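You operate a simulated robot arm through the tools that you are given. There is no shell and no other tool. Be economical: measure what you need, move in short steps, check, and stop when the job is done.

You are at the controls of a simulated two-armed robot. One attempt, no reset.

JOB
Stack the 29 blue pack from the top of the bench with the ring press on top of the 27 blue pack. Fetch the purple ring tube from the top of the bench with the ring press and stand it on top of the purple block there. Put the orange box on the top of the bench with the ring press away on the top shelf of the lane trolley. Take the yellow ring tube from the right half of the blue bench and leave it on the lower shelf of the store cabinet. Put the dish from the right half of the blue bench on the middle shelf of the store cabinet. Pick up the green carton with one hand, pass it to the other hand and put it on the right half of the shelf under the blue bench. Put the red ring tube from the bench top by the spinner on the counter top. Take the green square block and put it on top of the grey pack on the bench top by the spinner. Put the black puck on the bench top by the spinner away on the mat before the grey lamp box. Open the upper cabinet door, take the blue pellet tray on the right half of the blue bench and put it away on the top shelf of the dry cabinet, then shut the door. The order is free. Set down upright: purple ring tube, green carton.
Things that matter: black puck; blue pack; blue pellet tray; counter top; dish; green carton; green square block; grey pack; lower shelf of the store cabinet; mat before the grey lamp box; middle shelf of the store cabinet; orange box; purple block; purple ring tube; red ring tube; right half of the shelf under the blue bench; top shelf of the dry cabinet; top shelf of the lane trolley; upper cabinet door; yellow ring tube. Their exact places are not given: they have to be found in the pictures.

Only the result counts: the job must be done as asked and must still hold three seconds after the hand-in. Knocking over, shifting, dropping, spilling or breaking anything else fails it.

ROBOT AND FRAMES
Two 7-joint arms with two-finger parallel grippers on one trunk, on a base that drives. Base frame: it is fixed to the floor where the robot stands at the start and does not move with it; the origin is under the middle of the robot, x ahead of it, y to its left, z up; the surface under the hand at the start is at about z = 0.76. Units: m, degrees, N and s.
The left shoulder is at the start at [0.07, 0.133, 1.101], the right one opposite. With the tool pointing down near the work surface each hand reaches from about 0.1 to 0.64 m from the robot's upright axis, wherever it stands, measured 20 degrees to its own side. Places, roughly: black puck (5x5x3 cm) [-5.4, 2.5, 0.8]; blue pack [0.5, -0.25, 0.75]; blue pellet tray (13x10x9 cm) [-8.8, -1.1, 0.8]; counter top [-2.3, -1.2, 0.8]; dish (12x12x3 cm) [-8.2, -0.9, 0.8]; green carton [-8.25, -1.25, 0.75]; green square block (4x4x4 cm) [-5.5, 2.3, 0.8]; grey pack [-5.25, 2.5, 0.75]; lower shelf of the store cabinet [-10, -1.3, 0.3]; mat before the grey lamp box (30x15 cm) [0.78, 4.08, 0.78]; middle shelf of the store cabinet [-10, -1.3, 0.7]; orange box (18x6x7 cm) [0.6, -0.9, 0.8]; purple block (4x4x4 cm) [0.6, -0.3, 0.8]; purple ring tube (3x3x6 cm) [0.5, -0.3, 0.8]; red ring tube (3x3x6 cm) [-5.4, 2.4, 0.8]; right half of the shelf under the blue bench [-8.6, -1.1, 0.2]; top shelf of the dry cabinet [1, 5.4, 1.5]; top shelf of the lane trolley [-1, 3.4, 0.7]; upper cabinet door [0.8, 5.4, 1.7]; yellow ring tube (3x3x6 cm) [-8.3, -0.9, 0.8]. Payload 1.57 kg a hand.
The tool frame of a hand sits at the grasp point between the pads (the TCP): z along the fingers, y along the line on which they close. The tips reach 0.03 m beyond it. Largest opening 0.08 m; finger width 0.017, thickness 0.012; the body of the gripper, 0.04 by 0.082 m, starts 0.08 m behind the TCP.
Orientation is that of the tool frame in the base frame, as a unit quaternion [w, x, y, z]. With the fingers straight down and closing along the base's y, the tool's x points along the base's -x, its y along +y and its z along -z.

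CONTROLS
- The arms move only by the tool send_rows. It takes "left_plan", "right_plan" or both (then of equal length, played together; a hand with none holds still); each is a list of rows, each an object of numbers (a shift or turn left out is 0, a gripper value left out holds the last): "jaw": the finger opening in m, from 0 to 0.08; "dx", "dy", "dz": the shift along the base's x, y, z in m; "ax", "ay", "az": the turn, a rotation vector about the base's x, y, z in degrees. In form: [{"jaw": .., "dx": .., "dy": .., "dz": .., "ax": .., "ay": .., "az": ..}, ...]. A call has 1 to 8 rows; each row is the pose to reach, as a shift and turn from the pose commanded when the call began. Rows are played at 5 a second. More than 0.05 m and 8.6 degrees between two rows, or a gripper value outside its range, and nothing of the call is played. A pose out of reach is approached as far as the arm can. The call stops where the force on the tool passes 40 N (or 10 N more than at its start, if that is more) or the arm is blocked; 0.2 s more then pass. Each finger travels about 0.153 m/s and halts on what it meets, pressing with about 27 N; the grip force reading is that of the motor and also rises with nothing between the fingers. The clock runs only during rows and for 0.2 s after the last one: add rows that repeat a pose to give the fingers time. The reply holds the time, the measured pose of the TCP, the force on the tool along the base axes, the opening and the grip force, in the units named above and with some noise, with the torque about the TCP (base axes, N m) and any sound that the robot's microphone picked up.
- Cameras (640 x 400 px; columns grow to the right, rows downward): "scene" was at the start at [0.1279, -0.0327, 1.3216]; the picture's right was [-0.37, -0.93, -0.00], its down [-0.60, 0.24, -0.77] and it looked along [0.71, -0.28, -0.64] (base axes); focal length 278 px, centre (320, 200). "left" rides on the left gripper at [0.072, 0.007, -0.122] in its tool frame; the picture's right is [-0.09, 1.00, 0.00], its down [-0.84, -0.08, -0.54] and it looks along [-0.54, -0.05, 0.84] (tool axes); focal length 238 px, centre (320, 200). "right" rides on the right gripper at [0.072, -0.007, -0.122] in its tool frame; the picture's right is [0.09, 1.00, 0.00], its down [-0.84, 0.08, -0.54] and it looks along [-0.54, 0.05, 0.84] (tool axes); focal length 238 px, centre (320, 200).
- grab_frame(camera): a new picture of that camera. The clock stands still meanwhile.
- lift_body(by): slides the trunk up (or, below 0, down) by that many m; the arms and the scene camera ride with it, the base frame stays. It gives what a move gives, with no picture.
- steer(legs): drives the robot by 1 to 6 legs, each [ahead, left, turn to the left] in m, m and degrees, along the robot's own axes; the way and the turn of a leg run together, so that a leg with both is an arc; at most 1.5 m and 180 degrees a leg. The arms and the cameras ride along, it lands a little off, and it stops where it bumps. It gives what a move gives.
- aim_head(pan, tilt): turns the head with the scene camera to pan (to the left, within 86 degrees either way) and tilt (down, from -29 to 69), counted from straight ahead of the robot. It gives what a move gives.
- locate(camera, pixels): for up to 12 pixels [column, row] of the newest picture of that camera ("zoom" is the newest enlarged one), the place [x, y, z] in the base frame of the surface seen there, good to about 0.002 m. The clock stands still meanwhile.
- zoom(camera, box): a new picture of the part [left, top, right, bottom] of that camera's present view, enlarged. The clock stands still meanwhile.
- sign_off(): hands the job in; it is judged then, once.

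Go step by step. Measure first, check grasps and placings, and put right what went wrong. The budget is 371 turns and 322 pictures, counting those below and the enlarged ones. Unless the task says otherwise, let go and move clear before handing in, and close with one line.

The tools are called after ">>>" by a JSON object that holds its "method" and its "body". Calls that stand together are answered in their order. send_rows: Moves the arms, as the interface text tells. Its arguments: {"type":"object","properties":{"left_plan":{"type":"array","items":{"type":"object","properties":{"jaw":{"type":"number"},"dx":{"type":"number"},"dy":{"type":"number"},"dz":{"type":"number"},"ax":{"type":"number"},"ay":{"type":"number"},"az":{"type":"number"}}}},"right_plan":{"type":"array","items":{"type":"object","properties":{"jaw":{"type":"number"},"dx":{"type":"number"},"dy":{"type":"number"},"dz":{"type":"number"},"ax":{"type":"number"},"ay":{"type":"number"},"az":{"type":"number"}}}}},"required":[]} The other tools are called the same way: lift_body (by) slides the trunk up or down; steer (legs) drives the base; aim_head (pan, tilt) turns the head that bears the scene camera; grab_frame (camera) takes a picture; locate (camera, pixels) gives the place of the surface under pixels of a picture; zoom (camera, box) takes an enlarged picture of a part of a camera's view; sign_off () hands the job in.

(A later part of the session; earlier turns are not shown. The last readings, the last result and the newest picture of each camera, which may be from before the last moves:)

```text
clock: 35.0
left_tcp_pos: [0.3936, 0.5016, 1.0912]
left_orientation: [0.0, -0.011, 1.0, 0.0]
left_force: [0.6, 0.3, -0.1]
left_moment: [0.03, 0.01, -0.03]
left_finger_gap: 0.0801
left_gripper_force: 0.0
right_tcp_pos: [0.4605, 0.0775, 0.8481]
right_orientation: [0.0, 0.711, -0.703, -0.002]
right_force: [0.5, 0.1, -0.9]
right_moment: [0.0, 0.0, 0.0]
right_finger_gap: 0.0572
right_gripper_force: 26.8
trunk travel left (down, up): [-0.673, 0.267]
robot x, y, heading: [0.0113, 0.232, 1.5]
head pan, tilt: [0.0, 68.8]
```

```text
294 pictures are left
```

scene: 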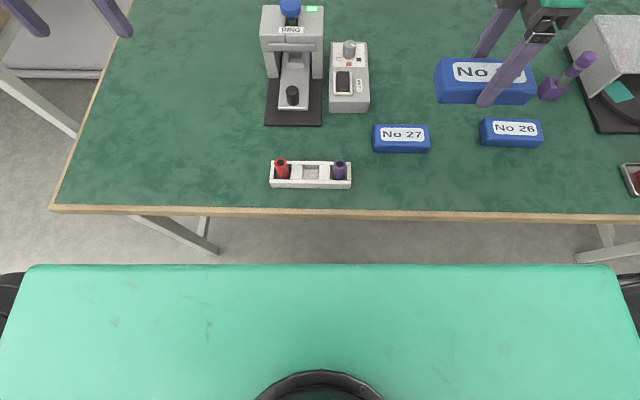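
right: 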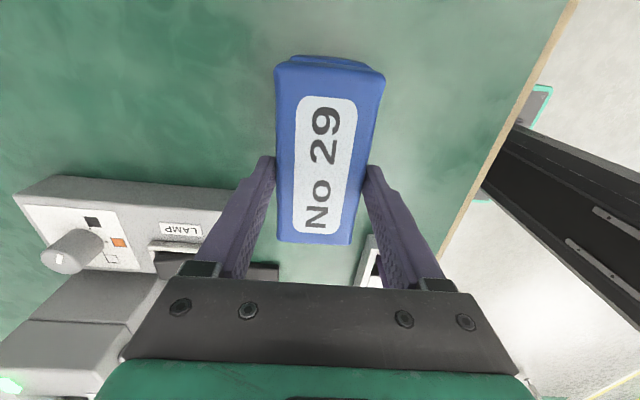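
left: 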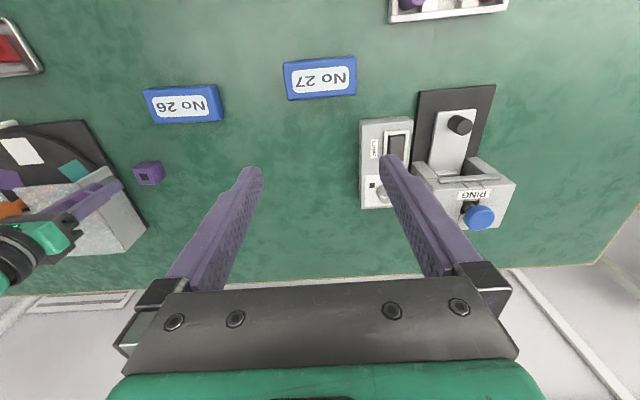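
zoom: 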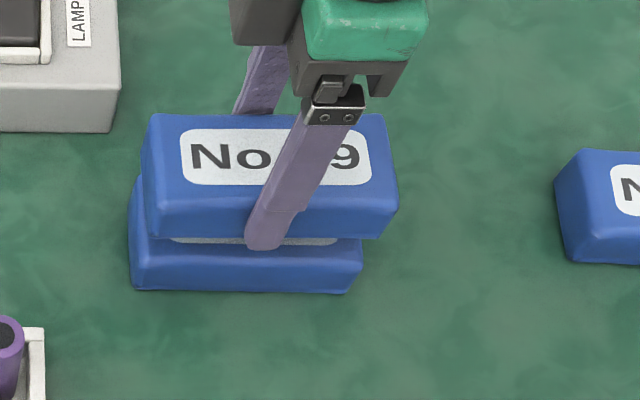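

>>> {"method": "locate", "body": {"camera": "scene", "pixels": [[378, 120], [438, 121], [374, 135], [428, 146], [400, 138], [400, 148], [395, 109.5]]}}

>>> {"method": "send_rows", "body": {"right_plan": [{"dz": -0.01}, {"dz": -0.015}, {"dz": -0.018}, {"dz": -0.018}]}}

```text
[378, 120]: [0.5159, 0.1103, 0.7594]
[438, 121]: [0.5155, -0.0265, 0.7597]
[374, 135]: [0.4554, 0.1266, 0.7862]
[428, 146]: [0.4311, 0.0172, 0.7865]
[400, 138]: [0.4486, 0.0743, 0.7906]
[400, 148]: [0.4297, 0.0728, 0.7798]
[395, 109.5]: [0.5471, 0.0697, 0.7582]
```

```text
clock: 36.0
left_tcp_pos: [0.3937, 0.5032, 1.0916]
left_orientation: [0.0, -0.011, 1.0, -0.001]
left_force: [-0.3, -0.1, 0.3]
left_moment: [0.05, 0.02, 0.01]
left_finger_gap: 0.08
left_gripper_force: 0.0
right_tcp_pos: [0.4606, 0.0768, 0.8308]
right_orientation: [0.001, 0.712, -0.702, -0.003]
right_force: [-0.7, 0.9, -1.5]
right_moment: [0.04, -0.01, 0.01]
right_finger_gap: 0.057
right_gripper_force: 27.1
trunk travel left (down, up): [-0.673, 0.267]
robot x, y, heading: [0.0101, 0.2353, 1.1]
head pan, tilt: [0.0, 68.8]
```

>>> {"method": "zoom", "body": {"camera": "scene", "box": [340, 80, 500, 180]}}

>>> {"method": "locate", "body": {"camera": "zoom", "pixels": [[150, 170], [385, 170], [135, 225], [358, 252], [200, 235], [200, 265], [200, 130]]}}

```text
4.00 times, centred on (420, 130) of scene
```

zoom: 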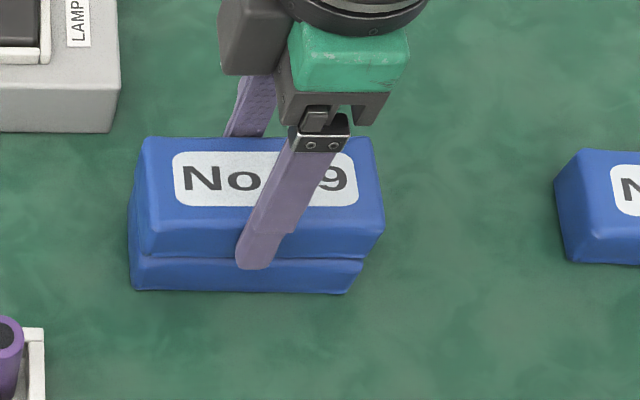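

```text
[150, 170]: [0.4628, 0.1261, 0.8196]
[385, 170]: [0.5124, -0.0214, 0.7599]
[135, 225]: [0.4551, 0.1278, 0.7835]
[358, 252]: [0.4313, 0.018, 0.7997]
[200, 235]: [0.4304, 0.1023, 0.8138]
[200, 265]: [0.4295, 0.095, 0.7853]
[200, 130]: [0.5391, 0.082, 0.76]
```

Well aligned. Press down the last 2 mm and release.

>>> {"method": "send_rows", "body": {"right_plan": [{"dz": -0.0015}, {"dz": -0.003}]}}

>>> {"method": "send_rows", "body": {"right_plan": [{"jaw": 0.065}, {"jaw": 0.08}, {"jaw": 0.08}, {"dz": 0.03}, {"dz": 0.07}, {"dz": 0.11}, {"dz": 0.15}, {"dz": 0.2}]}}

>>> {"method": "grab_frame", "body": {"camera": "scene"}}

```text
clock: 36.6
left_tcp_pos: [0.3932, 0.5027, 1.0933]
left_orientation: [0.0, -0.011, 1.0, -0.001]
left_force: [0.3, -0.3, -0.1]
left_moment: [-0.01, 0.02, -0.01]
left_finger_gap: 0.0799
left_gripper_force: 0.0
right_tcp_pos: [0.461, 0.0759, 0.8284]
right_orientation: [0.001, 0.711, -0.703, -0.003]
right_force: [0.6, -0.1, 0.3]
right_moment: [-0.01, 0.03, 0.0]
right_finger_gap: 0.0573
right_gripper_force: 27.0
trunk travel left (down, up): [-0.673, 0.267]
robot x, y, heading: [0.0132, 0.2327, 1.0]
head pan, tilt: [0.0, 68.8]
```

```text
clock: 38.4
left_tcp_pos: [0.3935, 0.5025, 1.0941]
left_orientation: [0.0, -0.011, 1.0, 0.0]
left_force: [-0.1, 0.8, -0.4]
left_moment: [-0.04, 0.03, -0.04]
left_finger_gap: 0.08
left_gripper_force: 0.0
right_tcp_pos: [0.4582, 0.0784, 1.026]
right_orientation: [0.001, 0.712, -0.702, -0.002]
right_force: [0.2, 1.0, 0.0]
right_moment: [-0.03, -0.02, 0.0]
right_finger_gap: 0.08
right_gripper_force: 0.1
trunk travel left (down, up): [-0.673, 0.267]
robot x, y, heading: [0.01, 0.2374, 1.0]
head pan, tilt: [0.0, 68.8]
```

```text
292 pictures are left
```

scene: 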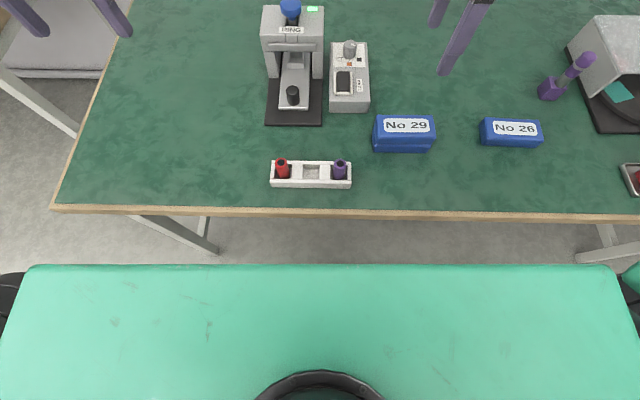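

Pack 29 sits squarely on 27. Next the orange box: drive right and a bit ahead.

>>> {"method": "steer", "body": {"legs": [[0, -0.8, 0], [0.1, 0, -1]]}}

>>> {"method": "grab_frame", "body": {"camera": "right"}}

```text
clock: 43.3
left_tcp_pos: [0.5155, -0.2734, 1.0936]
left_orientation: [0.001, -0.011, 1.0, 0.0]
left_force: [0.1, -0.2, 0.3]
left_moment: [0.0, 0.01, 0.0]
left_finger_gap: 0.0801
left_gripper_force: 0.1
right_tcp_pos: [0.5831, -0.6952, 1.0253]
right_orientation: [0.001, 0.712, -0.703, -0.002]
right_force: [0.3, -0.1, 1.1]
right_moment: [-0.03, -0.01, -0.02]
right_finger_gap: 0.0801
right_gripper_force: 0.0
trunk travel left (down, up): [-0.673, 0.267]
robot x, y, heading: [0.1307, -0.5392, 1.2]
head pan, tilt: [0.0, 68.8]
```

```text
291 pictures are left
```

right: 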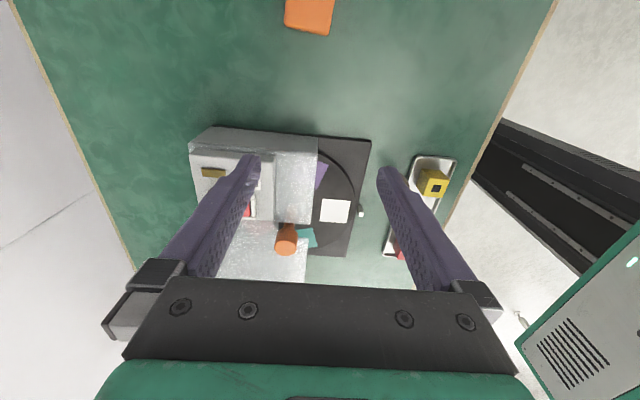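

>>> {"method": "send_rows", "body": {"right_plan": [{"dy": -0.04}, {"dy": -0.08}, {"dy": -0.12, "dx": 0.01}, {"dy": -0.16, "dx": 0.01}, {"dy": -0.16, "dx": 0.01, "dz": -0.04}, {"dy": -0.16, "dx": 0.01, "dz": -0.08}]}}

>>> {"method": "grab_frame", "body": {"camera": "right"}}

>>> {"method": "aim_head", "body": {"pan": -25, "tilt": 45}}

>>> {"method": "grab_frame", "body": {"camera": "scene"}}

```text
clock: 44.7
left_tcp_pos: [0.5173, -0.2719, 1.0925]
left_orientation: [-0.001, -0.011, 1.0, 0.0]
left_force: [-0.5, 0.0, 0.6]
left_moment: [0.03, -0.01, -0.04]
left_finger_gap: 0.0803
left_gripper_force: 0.0
right_tcp_pos: [0.5961, -0.8588, 0.9457]
right_orientation: [0.0, 0.712, -0.702, -0.003]
right_force: [0.1, -0.3, -0.6]
right_moment: [-0.01, 0.02, 0.03]
right_finger_gap: 0.0798
right_gripper_force: 0.0
trunk travel left (down, up): [-0.673, 0.267]
robot x, y, heading: [0.1288, -0.5401, 1.2]
head pan, tilt: [0.0, 68.8]
```

```text
290 pictures are left
```

right: 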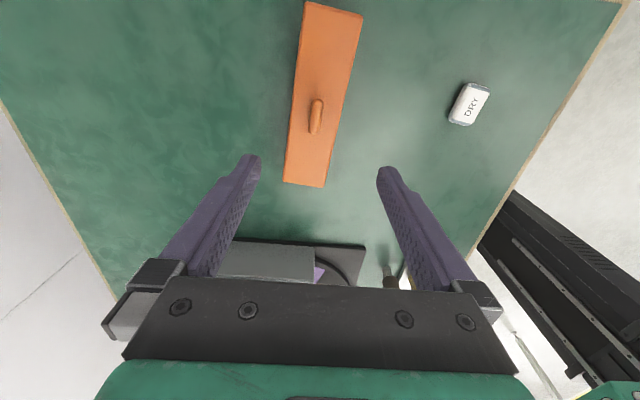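

```text
clock: 45.6
left_tcp_pos: [0.5164, -0.2721, 1.0931]
left_orientation: [0.001, -0.011, 1.0, 0.0]
left_force: [-0.1, 0.2, 0.2]
left_moment: [-0.01, -0.02, -0.02]
left_finger_gap: 0.08
left_gripper_force: 0.0
right_tcp_pos: [0.5945, -0.8587, 0.9464]
right_orientation: [0.001, 0.712, -0.702, -0.002]
right_force: [-0.4, -0.1, -0.5]
right_moment: [0.0, -0.03, -0.01]
right_finger_gap: 0.08
right_gripper_force: 0.0
trunk travel left (down, up): [-0.673, 0.267]
robot x, y, heading: [0.1318, -0.538, 1.0]
head pan, tilt: [-25.0, 45.0]
```

```text
289 pictures are left
```

scene: 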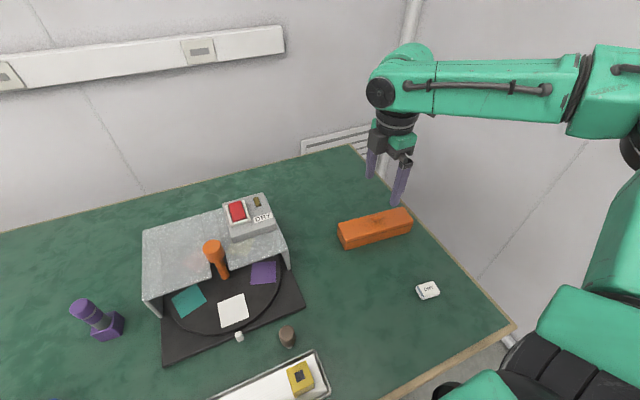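

>>> {"method": "locate", "body": {"camera": "right", "pixels": [[285, 178], [323, 185], [308, 5], [358, 15], [316, 105], [293, 110], [340, 110]]}}

>>> {"method": "zoom", "body": {"camera": "scene", "box": [320, 190, 440, 265]}}

```text
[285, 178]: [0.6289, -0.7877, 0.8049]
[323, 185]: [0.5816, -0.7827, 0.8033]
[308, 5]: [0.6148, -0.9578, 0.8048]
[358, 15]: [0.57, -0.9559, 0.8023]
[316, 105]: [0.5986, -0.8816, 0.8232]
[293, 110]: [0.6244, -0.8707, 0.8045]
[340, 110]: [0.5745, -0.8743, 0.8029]
```

```text
5.33 times, centred on (380, 228) of scene
```

zoom: 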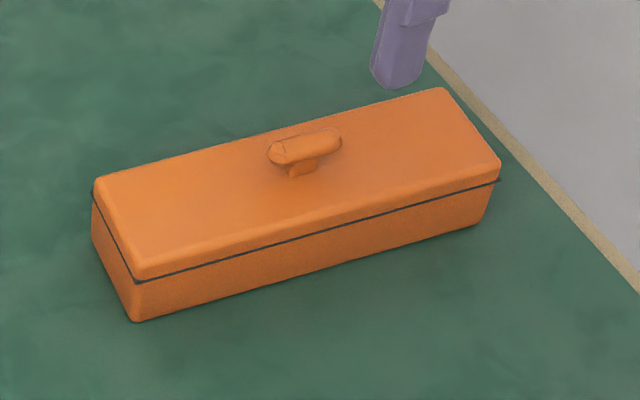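

The box is centred on (0.598,-0.872), tilted about -4° from the tool. Align, go down and grip.

>>> {"method": "send_rows", "body": {"right_plan": [{"dx": 0.003, "dy": -0.0135, "az": -5}, {"dx": 0.003, "dy": -0.0135, "az": -5, "dz": -0.045}, {"dx": 0.003, "dy": -0.0135, "az": -5, "dz": -0.09}, {"dx": 0.003, "dy": -0.0135, "az": -5, "dz": -0.125}, {"dx": 0.003, "dy": -0.0135, "az": -5, "dz": -0.148}, {"dx": 0.003, "dy": -0.0135, "az": -5, "dz": -0.148}]}}

>>> {"method": "grab_frame", "body": {"camera": "right"}}

>>> {"method": "zoom", "body": {"camera": "scene", "box": [320, 165, 440, 240]}}

```text
clock: 47.0
left_tcp_pos: [0.5167, -0.2732, 1.0936]
left_orientation: [0.0, -0.011, 1.0, 0.0]
left_force: [0.0, 0.9, -0.9]
left_moment: [0.01, 0.02, 0.0]
left_finger_gap: 0.0799
left_gripper_force: 0.1
right_tcp_pos: [0.5979, -0.8719, 0.7944]
right_orientation: [0.0, -0.68, 0.733, 0.003]
right_force: [0.0, 0.9, 0.7]
right_moment: [0.02, -0.03, -0.02]
right_finger_gap: 0.0799
right_gripper_force: 0.1
trunk travel left (down, up): [-0.673, 0.267]
robot x, y, heading: [0.131, -0.5402, 1.4]
head pan, tilt: [-25.0, 45.0]
```

```text
287 pictures are left
```

right: 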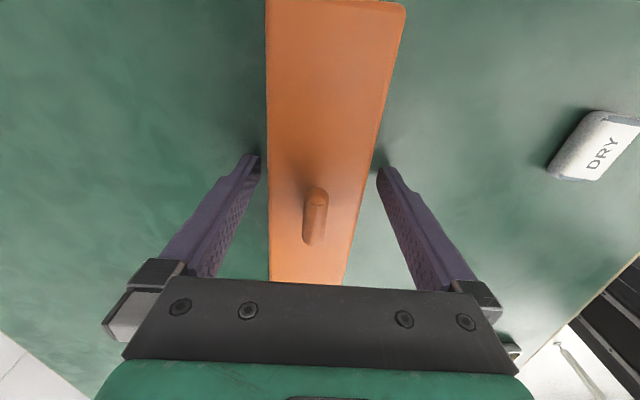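

```text
5.33 times, centred on (380, 202) of scene
```

zoom: 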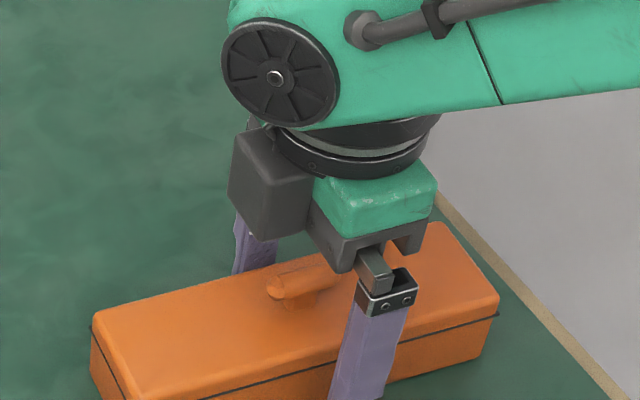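

>>> {"method": "send_rows", "body": {"right_plan": [{"jaw": 0.05}, {"jaw": 0.045}, {"jaw": 0.045}, {"jaw": 0.045}]}}

>>> {"method": "send_rows", "body": {"right_plan": [{"dz": 0.03}, {"dz": 0.07}, {"dz": 0.11}, {"dz": 0.15}, {"dz": 0.2}, {"dz": 0.2}]}}

>>> {"method": "grab_frame", "body": {"camera": "scene"}}

```text
clock: 48.0
left_tcp_pos: [0.517, -0.2726, 1.0927]
left_orientation: [0.0, -0.011, 1.0, -0.001]
left_force: [-1.2, -0.9, 0.8]
left_moment: [0.0, 0.0, 0.0]
left_finger_gap: 0.0801
left_gripper_force: 0.1
right_tcp_pos: [0.5979, -0.872, 0.7953]
right_orientation: [0.0, -0.681, 0.732, 0.003]
right_force: [1.9, -0.2, 2.0]
right_moment: [-0.06, -0.18, -0.01]
right_finger_gap: 0.0537
right_gripper_force: 27.1
trunk travel left (down, up): [-0.673, 0.267]
robot x, y, heading: [0.1359, -0.5407, 1.3]
head pan, tilt: [-25.0, 45.0]
```

```text
clock: 49.4
left_tcp_pos: [0.5174, -0.2741, 1.0926]
left_orientation: [0.0, -0.01, 1.0, -0.001]
left_force: [1.4, -1.1, -0.3]
left_moment: [-0.02, 0.03, -0.02]
left_finger_gap: 0.0802
left_gripper_force: 0.0
right_tcp_pos: [0.5992, -0.8679, 0.9953]
right_orientation: [0.0, -0.679, 0.734, 0.003]
right_force: [0.1, -0.4, -2.9]
right_moment: [-0.02, 0.07, 0.02]
right_finger_gap: 0.0538
right_gripper_force: 27.1
trunk travel left (down, up): [-0.673, 0.267]
robot x, y, heading: [0.1331, -0.536, 1.1]
head pan, tilt: [-25.0, 45.0]
```

```text
285 pictures are left
```

scene: 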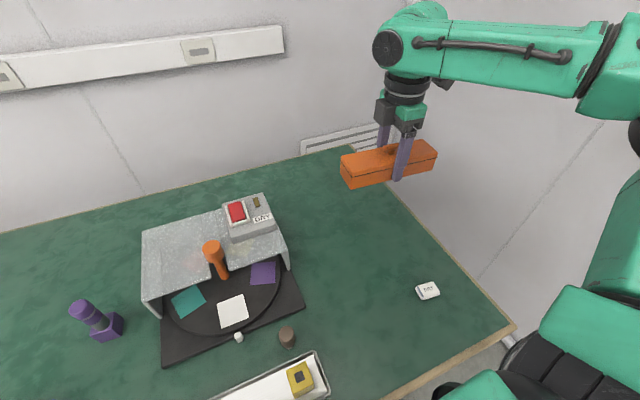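

Orange box held. Back away and look left before driving to the trolley.

>>> {"method": "steer", "body": {"legs": [[-0.5, 0, 0]]}}

>>> {"method": "aim_head", "body": {"pan": 80, "tilt": 15}}

>>> {"method": "grab_frame", "body": {"camera": "scene"}}

```text
clock: 52.4
left_tcp_pos: [0.0134, -0.2831, 1.0926]
left_orientation: [0.0, -0.012, 1.0, 0.0]
left_force: [-0.2, -0.1, 0.7]
left_moment: [-0.02, -0.02, -0.01]
left_finger_gap: 0.0799
left_gripper_force: 0.0
right_tcp_pos: [0.0964, -0.8773, 0.9929]
right_orientation: [0.0, -0.682, 0.731, 0.003]
right_force: [-0.1, 0.7, -2.4]
right_moment: [-0.01, -0.05, 0.0]
right_finger_gap: 0.0536
right_gripper_force: 26.9
trunk travel left (down, up): [-0.673, 0.267]
robot x, y, heading: [-0.3665, -0.5498, 1.5]
head pan, tilt: [-25.0, 45.0]
```

```text
clock: 54.2
left_tcp_pos: [0.0129, -0.2826, 1.0932]
left_orientation: [0.0, -0.013, 1.0, 0.001]
left_force: [1.3, -0.3, -0.3]
left_moment: [0.05, -0.03, 0.01]
left_finger_gap: 0.0799
left_gripper_force: 0.0
right_tcp_pos: [0.0976, -0.877, 0.9952]
right_orientation: [-0.001, -0.682, 0.732, 0.003]
right_force: [0.2, 0.2, -3.0]
right_moment: [0.04, 0.01, 0.01]
right_finger_gap: 0.0538
right_gripper_force: 27.1
trunk travel left (down, up): [-0.673, 0.267]
robot x, y, heading: [-0.3687, -0.5519, 1.3]
head pan, tilt: [80.0, 15.0]
```

```text
284 pictures are left
```

scene: 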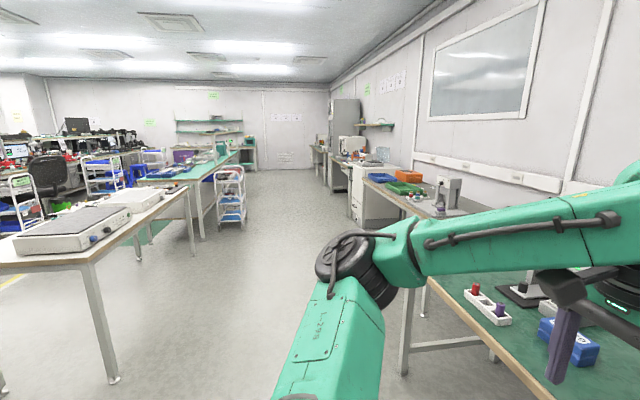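

>>> {"method": "locate", "body": {"camera": "scene", "pixels": [[230, 172], [228, 215], [195, 175], [95, 165], [115, 380], [190, 210], [348, 110], [410, 205], [285, 157], [270, 260], [150, 230], [240, 200]]}}

>>> {"method": "zoom", "body": {"camera": "scene", "box": [150, 90, 470, 290]}}

```text
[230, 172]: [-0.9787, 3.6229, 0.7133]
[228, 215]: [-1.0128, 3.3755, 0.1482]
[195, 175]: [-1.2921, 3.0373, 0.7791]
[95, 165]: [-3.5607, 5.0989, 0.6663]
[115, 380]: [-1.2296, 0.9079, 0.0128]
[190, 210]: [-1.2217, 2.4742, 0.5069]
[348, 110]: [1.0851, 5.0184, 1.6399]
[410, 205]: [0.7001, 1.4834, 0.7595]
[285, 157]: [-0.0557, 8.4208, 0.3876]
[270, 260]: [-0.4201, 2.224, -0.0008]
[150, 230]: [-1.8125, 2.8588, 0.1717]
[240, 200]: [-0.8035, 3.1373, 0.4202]
```

```text
2.00 times, centred on (310, 190) of scene
```

zoom: 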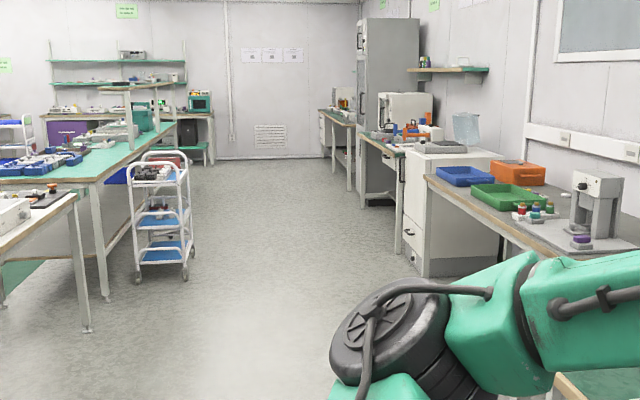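

>>> {"method": "locate", "body": {"camera": "zoom", "pixels": [[160, 153], [190, 168], [132, 170], [160, 177], [188, 275], [420, 255], [430, 190], [400, 160], [90, 330], [165, 170]]}}

>>> {"method": "steer", "body": {"legs": [[0, 0, 88.5], [1.5, -0.15, 0], [1.5, 0, 0]]}}

>>> {"method": "aim_head", "body": {"pan": 40, "tilt": 25}}

>>> {"method": "grab_frame", "body": {"camera": "scene"}}

```text
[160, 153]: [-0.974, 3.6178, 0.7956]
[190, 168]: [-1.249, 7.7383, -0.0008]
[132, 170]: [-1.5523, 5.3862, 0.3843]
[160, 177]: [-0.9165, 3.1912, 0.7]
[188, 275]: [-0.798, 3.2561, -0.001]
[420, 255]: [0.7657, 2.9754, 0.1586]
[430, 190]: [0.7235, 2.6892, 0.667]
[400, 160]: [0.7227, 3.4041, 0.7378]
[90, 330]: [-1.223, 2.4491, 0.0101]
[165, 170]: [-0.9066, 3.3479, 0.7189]
```

```text
refused: leg 2 is longer than a leg can be; nothing moved
```

```text
clock: 55.2
left_tcp_pos: [0.0136, -0.2828, 1.0946]
left_orientation: [0.0, -0.012, 1.0, 0.001]
left_force: [-0.5, -0.4, -0.3]
left_moment: [0.04, -0.01, 0.03]
left_finger_gap: 0.08
left_gripper_force: 0.1
right_tcp_pos: [0.0974, -0.8768, 0.9947]
right_orientation: [0.001, -0.682, 0.731, 0.003]
right_force: [-0.4, -0.1, -2.9]
right_moment: [-0.03, 0.01, -0.02]
right_finger_gap: 0.0539
right_gripper_force: 26.7
trunk travel left (down, up): [-0.673, 0.267]
robot x, y, heading: [-0.367, -0.5504, 1.1]
head pan, tilt: [40.0, 25.0]
```

```text
282 pictures are left
```

scene: 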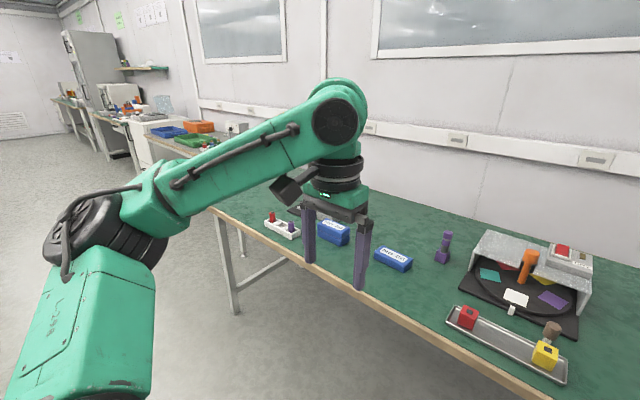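

>>> {"method": "steer", "body": {"legs": [[0, 0, 89], [1.4, -0.15, 0], [1.35, -0.05, 0]]}}

>>> {"method": "grab_frame", "body": {"camera": "scene"}}

```text
clock: 72.5
left_tcp_pos: [-0.4943, 2.5918, 1.0929]
left_orientation: [0.0, 0.722, -0.692, 0.001]
left_force: [0.8, -0.1, 0.0]
left_moment: [-0.02, 0.0, 0.03]
left_finger_gap: 0.0798
left_gripper_force: 0.1
right_tcp_pos: [0.0969, 2.6874, 0.9945]
right_orientation: [0.002, 1.0, -0.025, -0.001]
right_force: [-0.8, 0.5, -2.8]
right_moment: [0.04, 0.02, 0.0]
right_finger_gap: 0.0537
right_gripper_force: 27.0
trunk travel left (down, up): [-0.673, 0.267]
robot x, y, heading: [-0.2178, 2.2193, 92.3]
head pan, tilt: [40.0, 25.0]
```

```text
281 pictures are left
```

scene: 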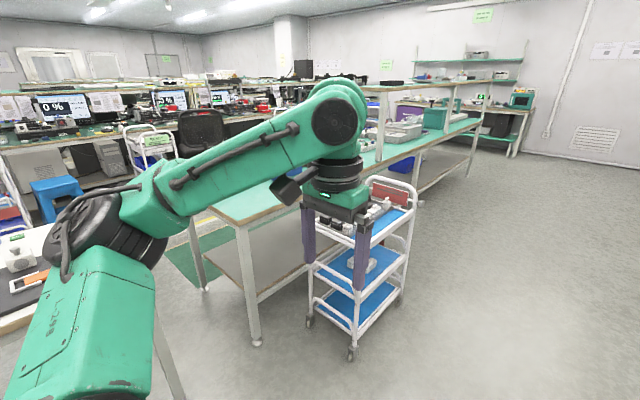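

>>> {"method": "zoom", "body": {"camera": "scene", "box": [290, 165, 430, 365]}}

>>> {"method": "locate", "body": {"camera": "scene", "pixels": [[410, 210], [375, 180], [414, 186], [388, 225], [352, 245], [395, 195], [320, 215], [345, 235], [330, 225], [348, 215], [380, 205]]}}

```text
2.00 times, centred on (360, 265) of scene
```

zoom: 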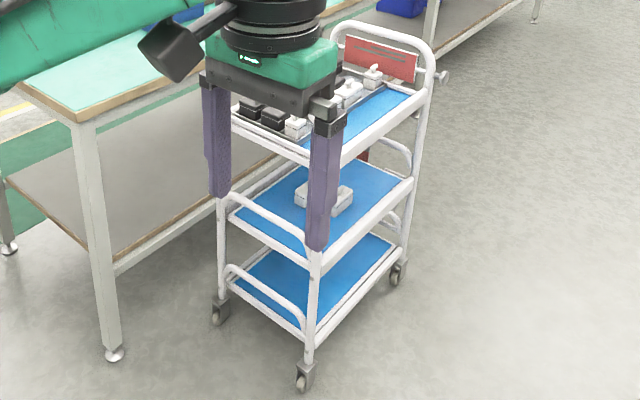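

```text
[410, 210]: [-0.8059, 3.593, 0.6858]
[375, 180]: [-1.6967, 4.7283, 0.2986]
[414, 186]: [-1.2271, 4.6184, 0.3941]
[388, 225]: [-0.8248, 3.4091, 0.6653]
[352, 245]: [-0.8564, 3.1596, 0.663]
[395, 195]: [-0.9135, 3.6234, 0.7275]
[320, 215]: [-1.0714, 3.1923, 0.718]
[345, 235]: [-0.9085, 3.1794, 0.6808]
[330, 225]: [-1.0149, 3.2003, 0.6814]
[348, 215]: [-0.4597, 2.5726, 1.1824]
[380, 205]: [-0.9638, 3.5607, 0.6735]
```

The top shelf (blue, z≈0.68) has a free strip along the aisle side. I'll turn to face it and strafe alongside.

>>> {"method": "steer", "body": {"legs": [[0, 0, 87.7], [0, -0.85, 0]]}}

>>> {"method": "aim_head", "body": {"pan": -30, "tilt": 45}}

>>> {"method": "grab_frame", "body": {"camera": "scene"}}

>>> {"method": "grab_frame", "body": {"camera": "right"}}

```text
clock: 80.7
left_tcp_pos: [-0.6076, 2.7992, 1.0925]
left_orientation: [0.0, 1.0, 0.001, 0.0]
left_force: [0.2, 0.1, -0.3]
left_moment: [-0.01, -0.01, -0.01]
left_finger_gap: 0.08
left_gripper_force: 0.0
right_tcp_pos: [-0.677, 3.3963, 0.9943]
right_orientation: [0.002, 0.739, 0.674, 0.0]
right_force: [0.3, 1.0, -2.3]
right_moment: [-0.02, 0.0, 0.02]
right_finger_gap: 0.0539
right_gripper_force: 26.9
trunk travel left (down, up): [-0.673, 0.267]
robot x, y, heading: [-0.2189, 3.0638, -179.7]
head pan, tilt: [40.0, 25.0]
```

```text
clock: 82.1
left_tcp_pos: [-0.6068, 2.8001, 1.0923]
left_orientation: [0.001, 1.0, 0.001, 0.0]
left_force: [-0.5, 0.0, 0.1]
left_moment: [0.02, 0.0, 0.01]
left_finger_gap: 0.0802
left_gripper_force: 0.0
right_tcp_pos: [-0.6767, 3.3964, 0.9947]
right_orientation: [0.002, 0.739, 0.674, 0.001]
right_force: [-0.6, 0.3, -2.4]
right_moment: [-0.01, 0.0, 0.0]
right_finger_gap: 0.0539
right_gripper_force: 26.6
trunk travel left (down, up): [-0.673, 0.267]
robot x, y, heading: [-0.216, 3.0588, -180.0]
head pan, tilt: [-30.0, 45.0]
```

```text
279 pictures are left
```

scene: 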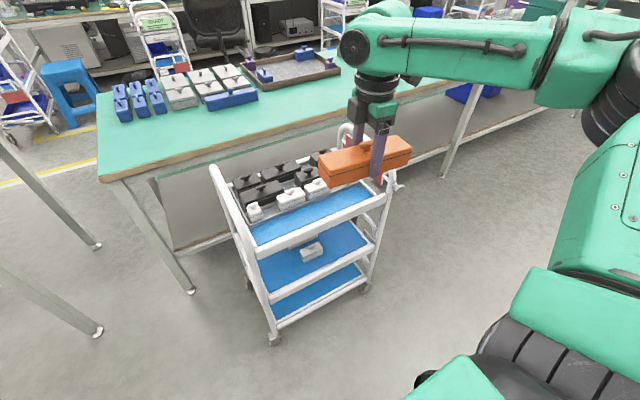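

```text
278 pictures are left
```

right: 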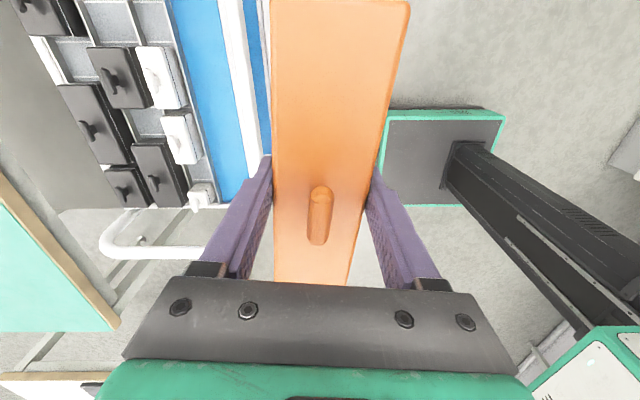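

>>> {"method": "zoom", "body": {"camera": "scene", "box": [200, 120, 420, 258]}}

>>> {"method": "locate", "body": {"camera": "right", "pixels": [[207, 150], [180, 30], [225, 150], [230, 100], [212, 30], [243, 130], [250, 60], [200, 200], [190, 60], [217, 190], [236, 175]]}}

>>> {"method": "locate", "body": {"camera": "scene", "pixels": [[257, 228], [360, 187], [300, 222], [262, 243], [375, 192], [305, 208], [337, 136], [215, 170], [251, 248], [330, 208]]}}

```text
2.90 times, centred on (310, 189) of scene
```

zoom: 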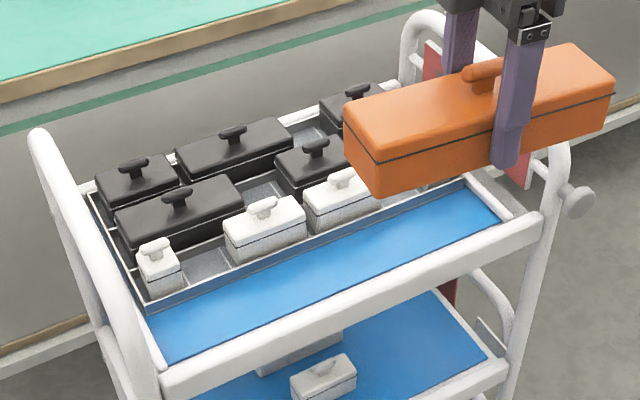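

```text
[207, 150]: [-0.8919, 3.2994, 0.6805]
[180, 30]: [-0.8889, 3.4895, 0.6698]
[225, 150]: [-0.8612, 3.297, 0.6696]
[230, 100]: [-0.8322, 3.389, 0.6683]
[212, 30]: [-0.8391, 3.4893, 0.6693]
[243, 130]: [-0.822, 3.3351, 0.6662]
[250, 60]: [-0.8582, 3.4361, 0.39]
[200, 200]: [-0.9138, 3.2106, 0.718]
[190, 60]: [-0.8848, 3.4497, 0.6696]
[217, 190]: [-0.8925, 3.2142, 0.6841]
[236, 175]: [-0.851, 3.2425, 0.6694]
```

```text
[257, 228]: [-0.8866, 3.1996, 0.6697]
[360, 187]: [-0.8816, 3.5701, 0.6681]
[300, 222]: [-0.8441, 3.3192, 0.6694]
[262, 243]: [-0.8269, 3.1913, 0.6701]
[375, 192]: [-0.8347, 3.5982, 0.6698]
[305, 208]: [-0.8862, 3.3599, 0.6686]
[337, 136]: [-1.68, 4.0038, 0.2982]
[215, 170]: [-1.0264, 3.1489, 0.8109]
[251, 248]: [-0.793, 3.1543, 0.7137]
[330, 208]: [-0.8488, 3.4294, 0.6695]
```

>>> {"method": "zoom", "body": {"camera": "right", "box": [160, 60, 288, 140]}}

>>> {"method": "locate", "body": {"camera": "zoom", "pixels": [[150, 200], [175, 200], [190, 200], [205, 200], [320, 200], [340, 200], [355, 200], [370, 200], [385, 200], [400, 200], [430, 200], [450, 200]]}}

```text
5.00 times, centred on (224, 100) of right
```

zoom: 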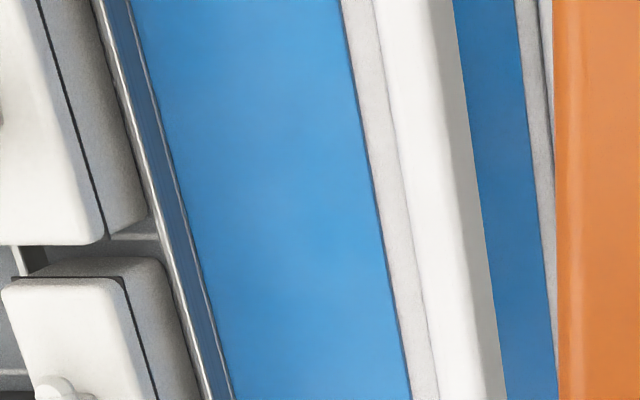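

```text
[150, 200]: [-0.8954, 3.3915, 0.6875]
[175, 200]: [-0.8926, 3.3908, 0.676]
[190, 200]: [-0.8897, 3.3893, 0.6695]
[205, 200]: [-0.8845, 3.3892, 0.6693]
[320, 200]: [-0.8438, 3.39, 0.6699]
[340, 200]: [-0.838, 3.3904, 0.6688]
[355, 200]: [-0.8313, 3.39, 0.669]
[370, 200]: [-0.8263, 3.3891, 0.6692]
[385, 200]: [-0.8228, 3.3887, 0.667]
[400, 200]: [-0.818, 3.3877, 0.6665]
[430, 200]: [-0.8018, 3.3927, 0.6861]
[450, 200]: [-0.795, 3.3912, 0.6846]
```

The free strip is bounded by a tray wall (z 0.6875) and a rail (0.686), too narrow for my low grip. I'll re-grip the box higher on a free bit of the mint table next to the trolley; let me measure that table.

>>> {"method": "locate", "body": {"camera": "scene", "pixels": [[103, 172], [200, 150], [180, 140], [150, 150], [125, 155], [180, 105], [230, 110], [300, 120], [270, 130], [125, 120], [195, 180], [100, 330]]}}

>>> {"method": "aim_head", "body": {"pan": 10, "tilt": 35}}

>>> {"method": "grab_frame", "body": {"camera": "scene"}}

```text
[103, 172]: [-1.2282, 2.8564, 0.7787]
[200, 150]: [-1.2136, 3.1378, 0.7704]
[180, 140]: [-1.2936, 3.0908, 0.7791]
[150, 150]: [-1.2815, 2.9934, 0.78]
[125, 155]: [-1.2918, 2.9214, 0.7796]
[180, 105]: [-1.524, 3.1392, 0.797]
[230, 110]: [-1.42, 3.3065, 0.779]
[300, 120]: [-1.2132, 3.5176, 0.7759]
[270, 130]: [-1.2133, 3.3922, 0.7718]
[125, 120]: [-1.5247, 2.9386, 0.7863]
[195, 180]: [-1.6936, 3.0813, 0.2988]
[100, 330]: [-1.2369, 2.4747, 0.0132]
```

```text
clock: 83.2
left_tcp_pos: [-0.6069, 2.7998, 1.0931]
left_orientation: [0.0, 1.0, 0.001, 0.001]
left_force: [0.5, 0.2, 0.4]
left_moment: [-0.04, 0.0, 0.0]
left_finger_gap: 0.0802
left_gripper_force: 0.2
right_tcp_pos: [-0.6773, 3.3962, 0.9956]
right_orientation: [0.003, 0.739, 0.674, 0.001]
right_force: [0.5, 0.1, -1.9]
right_moment: [0.04, -0.01, 0.01]
right_finger_gap: 0.0538
right_gripper_force: 27.4
trunk travel left (down, up): [-0.673, 0.267]
robot x, y, heading: [-0.2143, 3.0604, -180.1]
head pan, tilt: [10.0, 35.0]
```

```text
275 pictures are left
```

scene: 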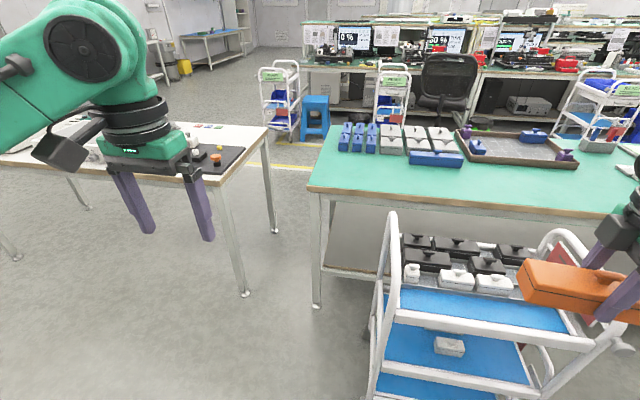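

>>> {"method": "steer", "body": {"legs": [[0, 0.43, 0], [0.62, 0, 0]]}}

>>> {"method": "aim_head", "body": {"pan": -30, "tilt": 50}}

>>> {"method": "grab_frame", "body": {"camera": "scene"}}

>>> {"method": "grab_frame", "body": {"camera": "right"}}

```text
clock: 88.8
left_tcp_pos: [-1.2043, 2.3632, 1.0933]
left_orientation: [0.0, 1.0, 0.011, 0.0]
left_force: [-0.7, 0.1, 0.0]
left_moment: [0.01, -0.01, -0.02]
left_finger_gap: 0.0801
left_gripper_force: 0.1
right_tcp_pos: [-1.2869, 2.9583, 0.996]
right_orientation: [0.003, 0.731, 0.682, 0.0]
right_force: [0.4, -0.1, -2.4]
right_moment: [0.0, -0.02, 0.04]
right_finger_gap: 0.0536
right_gripper_force: 27.7
trunk travel left (down, up): [-0.673, 0.267]
robot x, y, heading: [-0.8227, 2.6315, -178.5]
head pan, tilt: [10.0, 35.0]
```

```text
clock: 89.8
left_tcp_pos: [-1.205, 2.3635, 1.0929]
left_orientation: [0.0, 1.0, 0.011, 0.0]
left_force: [0.8, 0.9, 1.0]
left_moment: [-0.02, -0.01, -0.04]
left_finger_gap: 0.0801
left_gripper_force: 0.3
right_tcp_pos: [-1.2875, 2.9586, 0.9948]
right_orientation: [0.002, 0.732, 0.681, 0.0]
right_force: [-0.4, -0.7, -2.9]
right_moment: [0.0, 0.02, 0.01]
right_finger_gap: 0.054
right_gripper_force: 27.0
trunk travel left (down, up): [-0.673, 0.267]
robot x, y, heading: [-0.8216, 2.6279, -178.9]
head pan, tilt: [-30.0, 50.0]
```

```text
274 pictures are left
```

scene: 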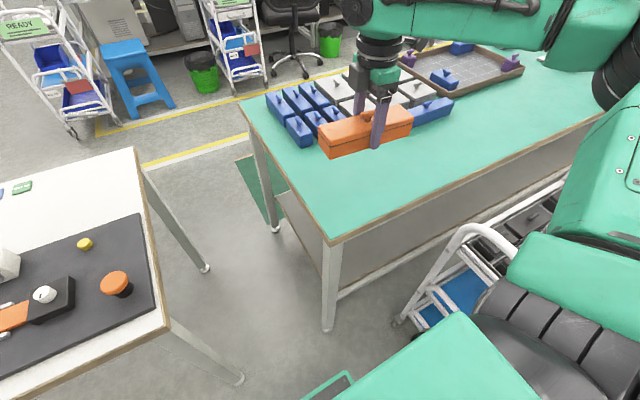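

```text
273 pictures are left
```

right: 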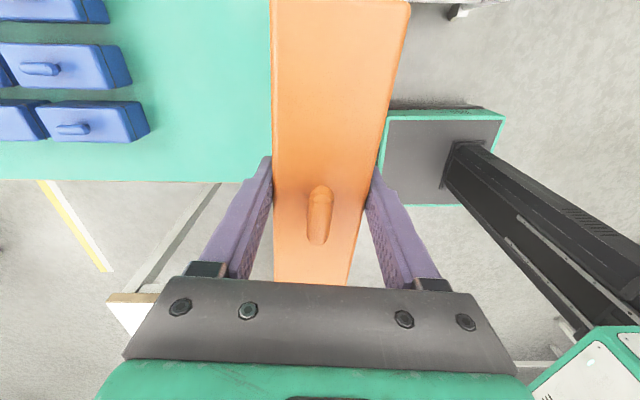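

>>> {"method": "locate", "body": {"camera": "right", "pixels": [[148, 125], [132, 75], [108, 15], [200, 178], [100, 180], [320, 215], [300, 280]]}}

>>> {"method": "send_rows", "body": {"right_plan": [{"dx": -0.03, "dy": 0.02}, {"dx": -0.06, "dy": 0.045}, {"dx": -0.06, "dy": 0.045, "dz": -0.04}, {"dx": -0.06, "dy": 0.045, "dz": -0.08}, {"dx": -0.06, "dy": 0.045, "dz": -0.12}, {"dx": -0.06, "dy": 0.045, "dz": -0.15}]}}

>>> {"method": "grab_frame", "body": {"camera": "right"}}

```text
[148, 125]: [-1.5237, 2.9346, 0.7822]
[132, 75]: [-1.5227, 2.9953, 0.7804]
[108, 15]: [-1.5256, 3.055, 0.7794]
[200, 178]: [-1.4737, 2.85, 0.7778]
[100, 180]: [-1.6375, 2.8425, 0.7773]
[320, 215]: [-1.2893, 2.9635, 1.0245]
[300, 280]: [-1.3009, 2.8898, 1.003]
```

```text
clock: 91.2
left_tcp_pos: [-1.2057, 2.3637, 1.092]
left_orientation: [0.0, 1.0, 0.011, 0.0]
left_force: [0.3, 0.3, 0.0]
left_moment: [-0.01, 0.0, 0.02]
left_finger_gap: 0.0799
left_gripper_force: 0.0
right_tcp_pos: [-1.3468, 3.0024, 0.8422]
right_orientation: [0.003, 0.732, 0.681, 0.0]
right_force: [0.5, -0.9, -3.5]
right_moment: [0.0, 0.01, 0.0]
right_finger_gap: 0.0538
right_gripper_force: 26.9
trunk travel left (down, up): [-0.673, 0.267]
robot x, y, heading: [-0.8202, 2.6311, -178.8]
head pan, tilt: [-30.0, 50.0]
```

```text
272 pictures are left
```

right: 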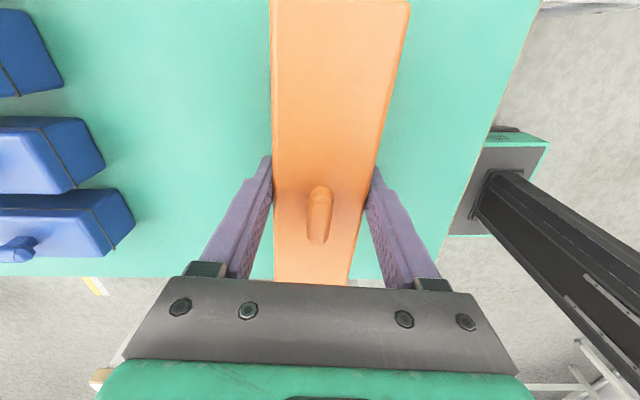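

>>> {"method": "send_rows", "body": {"right_plan": [{"dz": -0.015}, {"dz": -0.024}, {"dz": -0.028}, {"dz": -0.03}]}}

```text
clock: 92.2
left_tcp_pos: [-1.2023, 2.3628, 1.0931]
left_orientation: [0.0, 1.0, 0.011, -0.001]
left_force: [0.7, -0.2, 0.2]
left_moment: [-0.02, 0.0, -0.03]
left_finger_gap: 0.0797
left_gripper_force: 0.0
right_tcp_pos: [-1.3477, 3.0029, 0.8155]
right_orientation: [0.001, 0.733, 0.681, -0.001]
right_force: [0.5, 1.0, 3.8]
right_moment: [-0.43, 0.15, -0.01]
right_finger_gap: 0.0537
right_gripper_force: 27.1
trunk travel left (down, up): [-0.673, 0.267]
robot x, y, heading: [-0.821, 2.63, -178.4]
head pan, tilt: [-30.0, 50.0]
```

>>> {"method": "send_rows", "body": {"right_plan": [{"jaw": 0.06}, {"jaw": 0.07}, {"jaw": 0.07}, {"jaw": 0.07, "dz": 0.013}, {"jaw": 0.07, "dz": 0.013}, {"jaw": 0.045, "dz": 0.013}, {"jaw": 0.045, "dz": 0.013}, {"jaw": 0.045, "dz": 0.013}]}}

>>> {"method": "send_rows", "body": {"right_plan": [{"dz": 0.03}, {"dz": 0.06}, {"dz": 0.06}]}}

>>> {"method": "grab_frame", "body": {"camera": "scene"}}

```text
clock: 94.0
left_tcp_pos: [-1.2048, 2.3634, 1.0931]
left_orientation: [-0.001, 1.0, 0.011, 0.0]
left_force: [0.5, -0.1, -1.2]
left_moment: [-0.01, 0.02, 0.0]
left_finger_gap: 0.0801
left_gripper_force: 0.0
right_tcp_pos: [-1.3471, 3.0039, 0.8269]
right_orientation: [0.003, 0.732, 0.682, 0.0]
right_force: [1.3, -0.1, 0.6]
right_moment: [0.01, 0.0, 0.03]
right_finger_gap: 0.0539
right_gripper_force: 27.4
trunk travel left (down, up): [-0.673, 0.267]
robot x, y, heading: [-0.822, 2.6313, -178.6]
head pan, tilt: [-30.0, 50.0]
```

```text
clock: 94.8
left_tcp_pos: [-1.2053, 2.364, 1.0931]
left_orientation: [0.0, 1.0, 0.012, 0.002]
left_force: [-0.1, 0.9, 0.3]
left_moment: [-0.01, -0.03, 0.01]
left_finger_gap: 0.0803
left_gripper_force: 0.1
right_tcp_pos: [-1.3467, 3.0026, 0.8897]
right_orientation: [0.003, 0.732, 0.682, 0.0]
right_force: [0.3, -0.2, -3.2]
right_moment: [0.03, -0.02, 0.0]
right_finger_gap: 0.0535
right_gripper_force: 26.7
trunk travel left (down, up): [-0.673, 0.267]
robot x, y, heading: [-0.8208, 2.6333, -178.7]
head pan, tilt: [-30.0, 50.0]
```

```text
271 pictures are left
```

scene: 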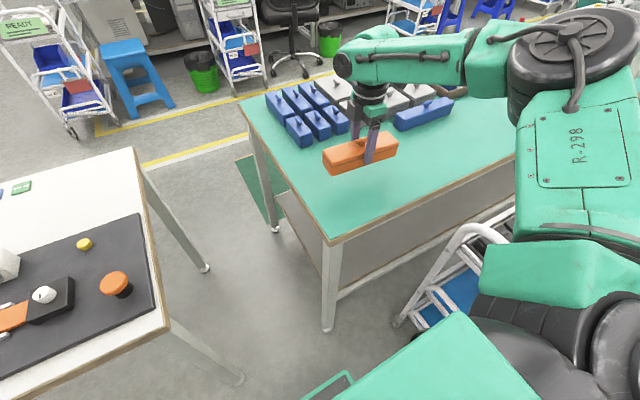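

>>> {"method": "send_rows", "body": {"right_plan": [{"dz": 0.04}, {"dz": 0.08}, {"dz": 0.12}, {"dz": 0.15, "dx": 0.03}, {"dz": 0.16, "dx": 0.06}]}}

>>> {"method": "steer", "body": {"legs": [[-0.5, 0, -1.3], [0, -0.42, 0], [0.02, 0, 0]]}}

>>> {"method": "grab_frame", "body": {"camera": "right"}}

>>> {"method": "grab_frame", "body": {"camera": "scene"}}

```text
clock: 96.0
left_tcp_pos: [-1.2025, 2.3644, 1.0943]
left_orientation: [0.0, 1.0, 0.012, -0.001]
left_force: [0.0, 0.0, 0.4]
left_moment: [-0.01, 0.01, 0.03]
left_finger_gap: 0.0801
left_gripper_force: 0.0
right_tcp_pos: [-1.2884, 3.0058, 1.0453]
right_orientation: [0.002, 0.732, 0.681, 0.0]
right_force: [0.0, 0.6, -1.9]
right_moment: [0.02, 0.02, 0.0]
right_finger_gap: 0.0536
right_gripper_force: 26.9
trunk travel left (down, up): [-0.673, 0.267]
robot x, y, heading: [-0.8211, 2.634, -178.6]
head pan, tilt: [-30.0, 50.0]
```

```text
clock: 101.7
left_tcp_pos: [-0.7126, 2.8081, 1.0944]
left_orientation: [0.0, 1.0, 0.001, -0.002]
left_force: [0.3, 0.1, -0.3]
left_moment: [-0.03, 0.03, 0.01]
left_finger_gap: 0.0803
left_gripper_force: 0.1
right_tcp_pos: [-0.7856, 3.4516, 1.0472]
right_orientation: [0.002, 0.739, 0.673, -0.001]
right_force: [0.4, 0.9, -2.6]
right_moment: [0.02, 0.06, 0.03]
right_finger_gap: 0.0535
right_gripper_force: 27.1
trunk travel left (down, up): [-0.673, 0.267]
robot x, y, heading: [-0.3295, 3.0662, -179.6]
head pan, tilt: [-30.0, 50.0]
```

```text
270 pictures are left
```

right: 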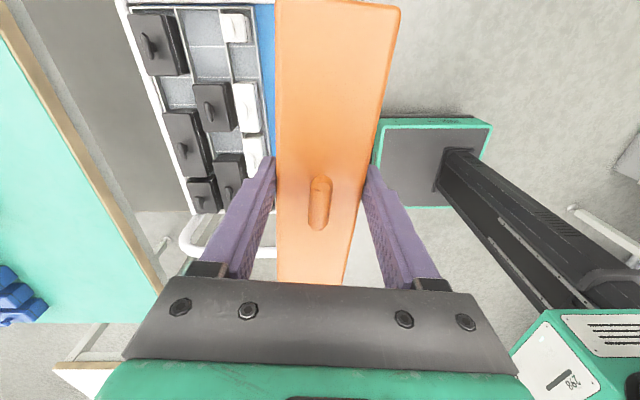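

```text
269 pictures are left
```

scene: 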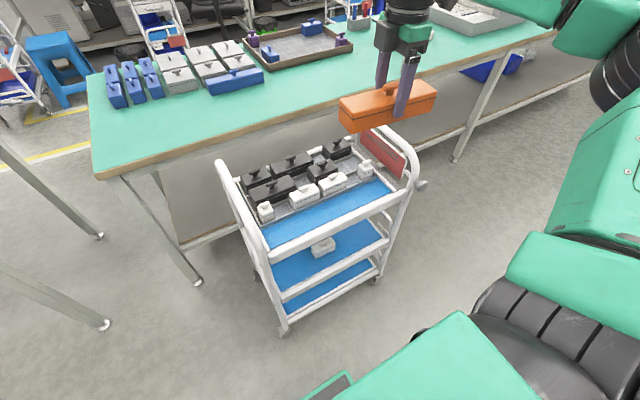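

>>> {"method": "send_rows", "body": {"right_plan": [{"dx": -0.03, "dy": -0.025, "az": 2.5}, {"dx": -0.0645, "dy": -0.05, "az": 4.5}, {"dx": -0.0645, "dy": -0.05, "az": 4.5, "dz": -0.05}, {"dx": -0.0645, "dy": -0.05, "az": 4.5, "dz": -0.1}, {"dx": -0.0645, "dy": -0.05, "az": 4.5, "dz": -0.15}, {"dx": -0.0645, "dy": -0.05, "az": 4.5, "dz": -0.2}, {"dx": -0.0645, "dy": -0.05, "az": 4.5, "dz": -0.25}, {"dx": -0.0645, "dy": -0.05, "az": 4.5, "dz": -0.25}]}}

>>> {"method": "grab_frame", "body": {"camera": "right"}}

>>> {"method": "grab_frame", "body": {"camera": "scene"}}

```text
clock: 103.5
left_tcp_pos: [-0.7149, 2.8091, 1.093]
left_orientation: [0.0, 1.0, 0.001, 0.001]
left_force: [0.5, 0.0, 1.2]
left_moment: [0.02, 0.01, -0.01]
left_finger_gap: 0.0802
left_gripper_force: 0.0
right_tcp_pos: [-0.8536, 3.4008, 0.7956]
right_orientation: [0.003, 0.712, 0.702, 0.0]
right_force: [-1.1, 0.1, -2.3]
right_moment: [0.0, -0.03, 0.01]
right_finger_gap: 0.0535
right_gripper_force: 27.0
trunk travel left (down, up): [-0.673, 0.267]
robot x, y, heading: [-0.3274, 3.0684, -180.1]
head pan, tilt: [-30.0, 50.0]
```

```text
268 pictures are left
```

right: 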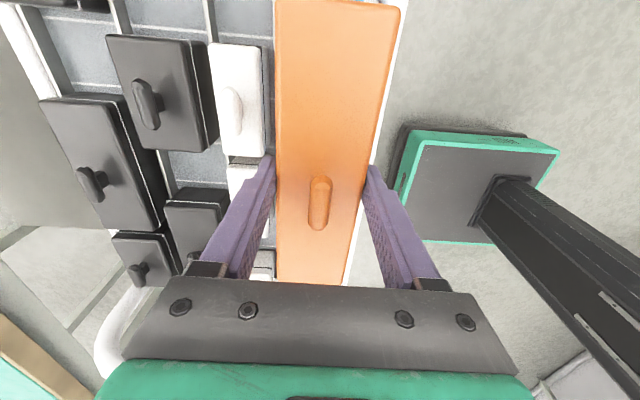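

```text
267 pictures are left
```

scene: 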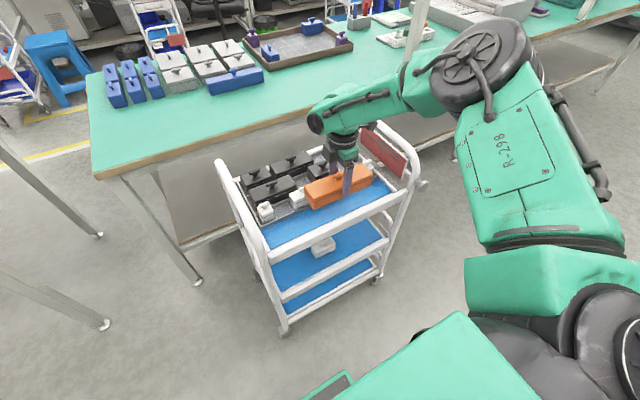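

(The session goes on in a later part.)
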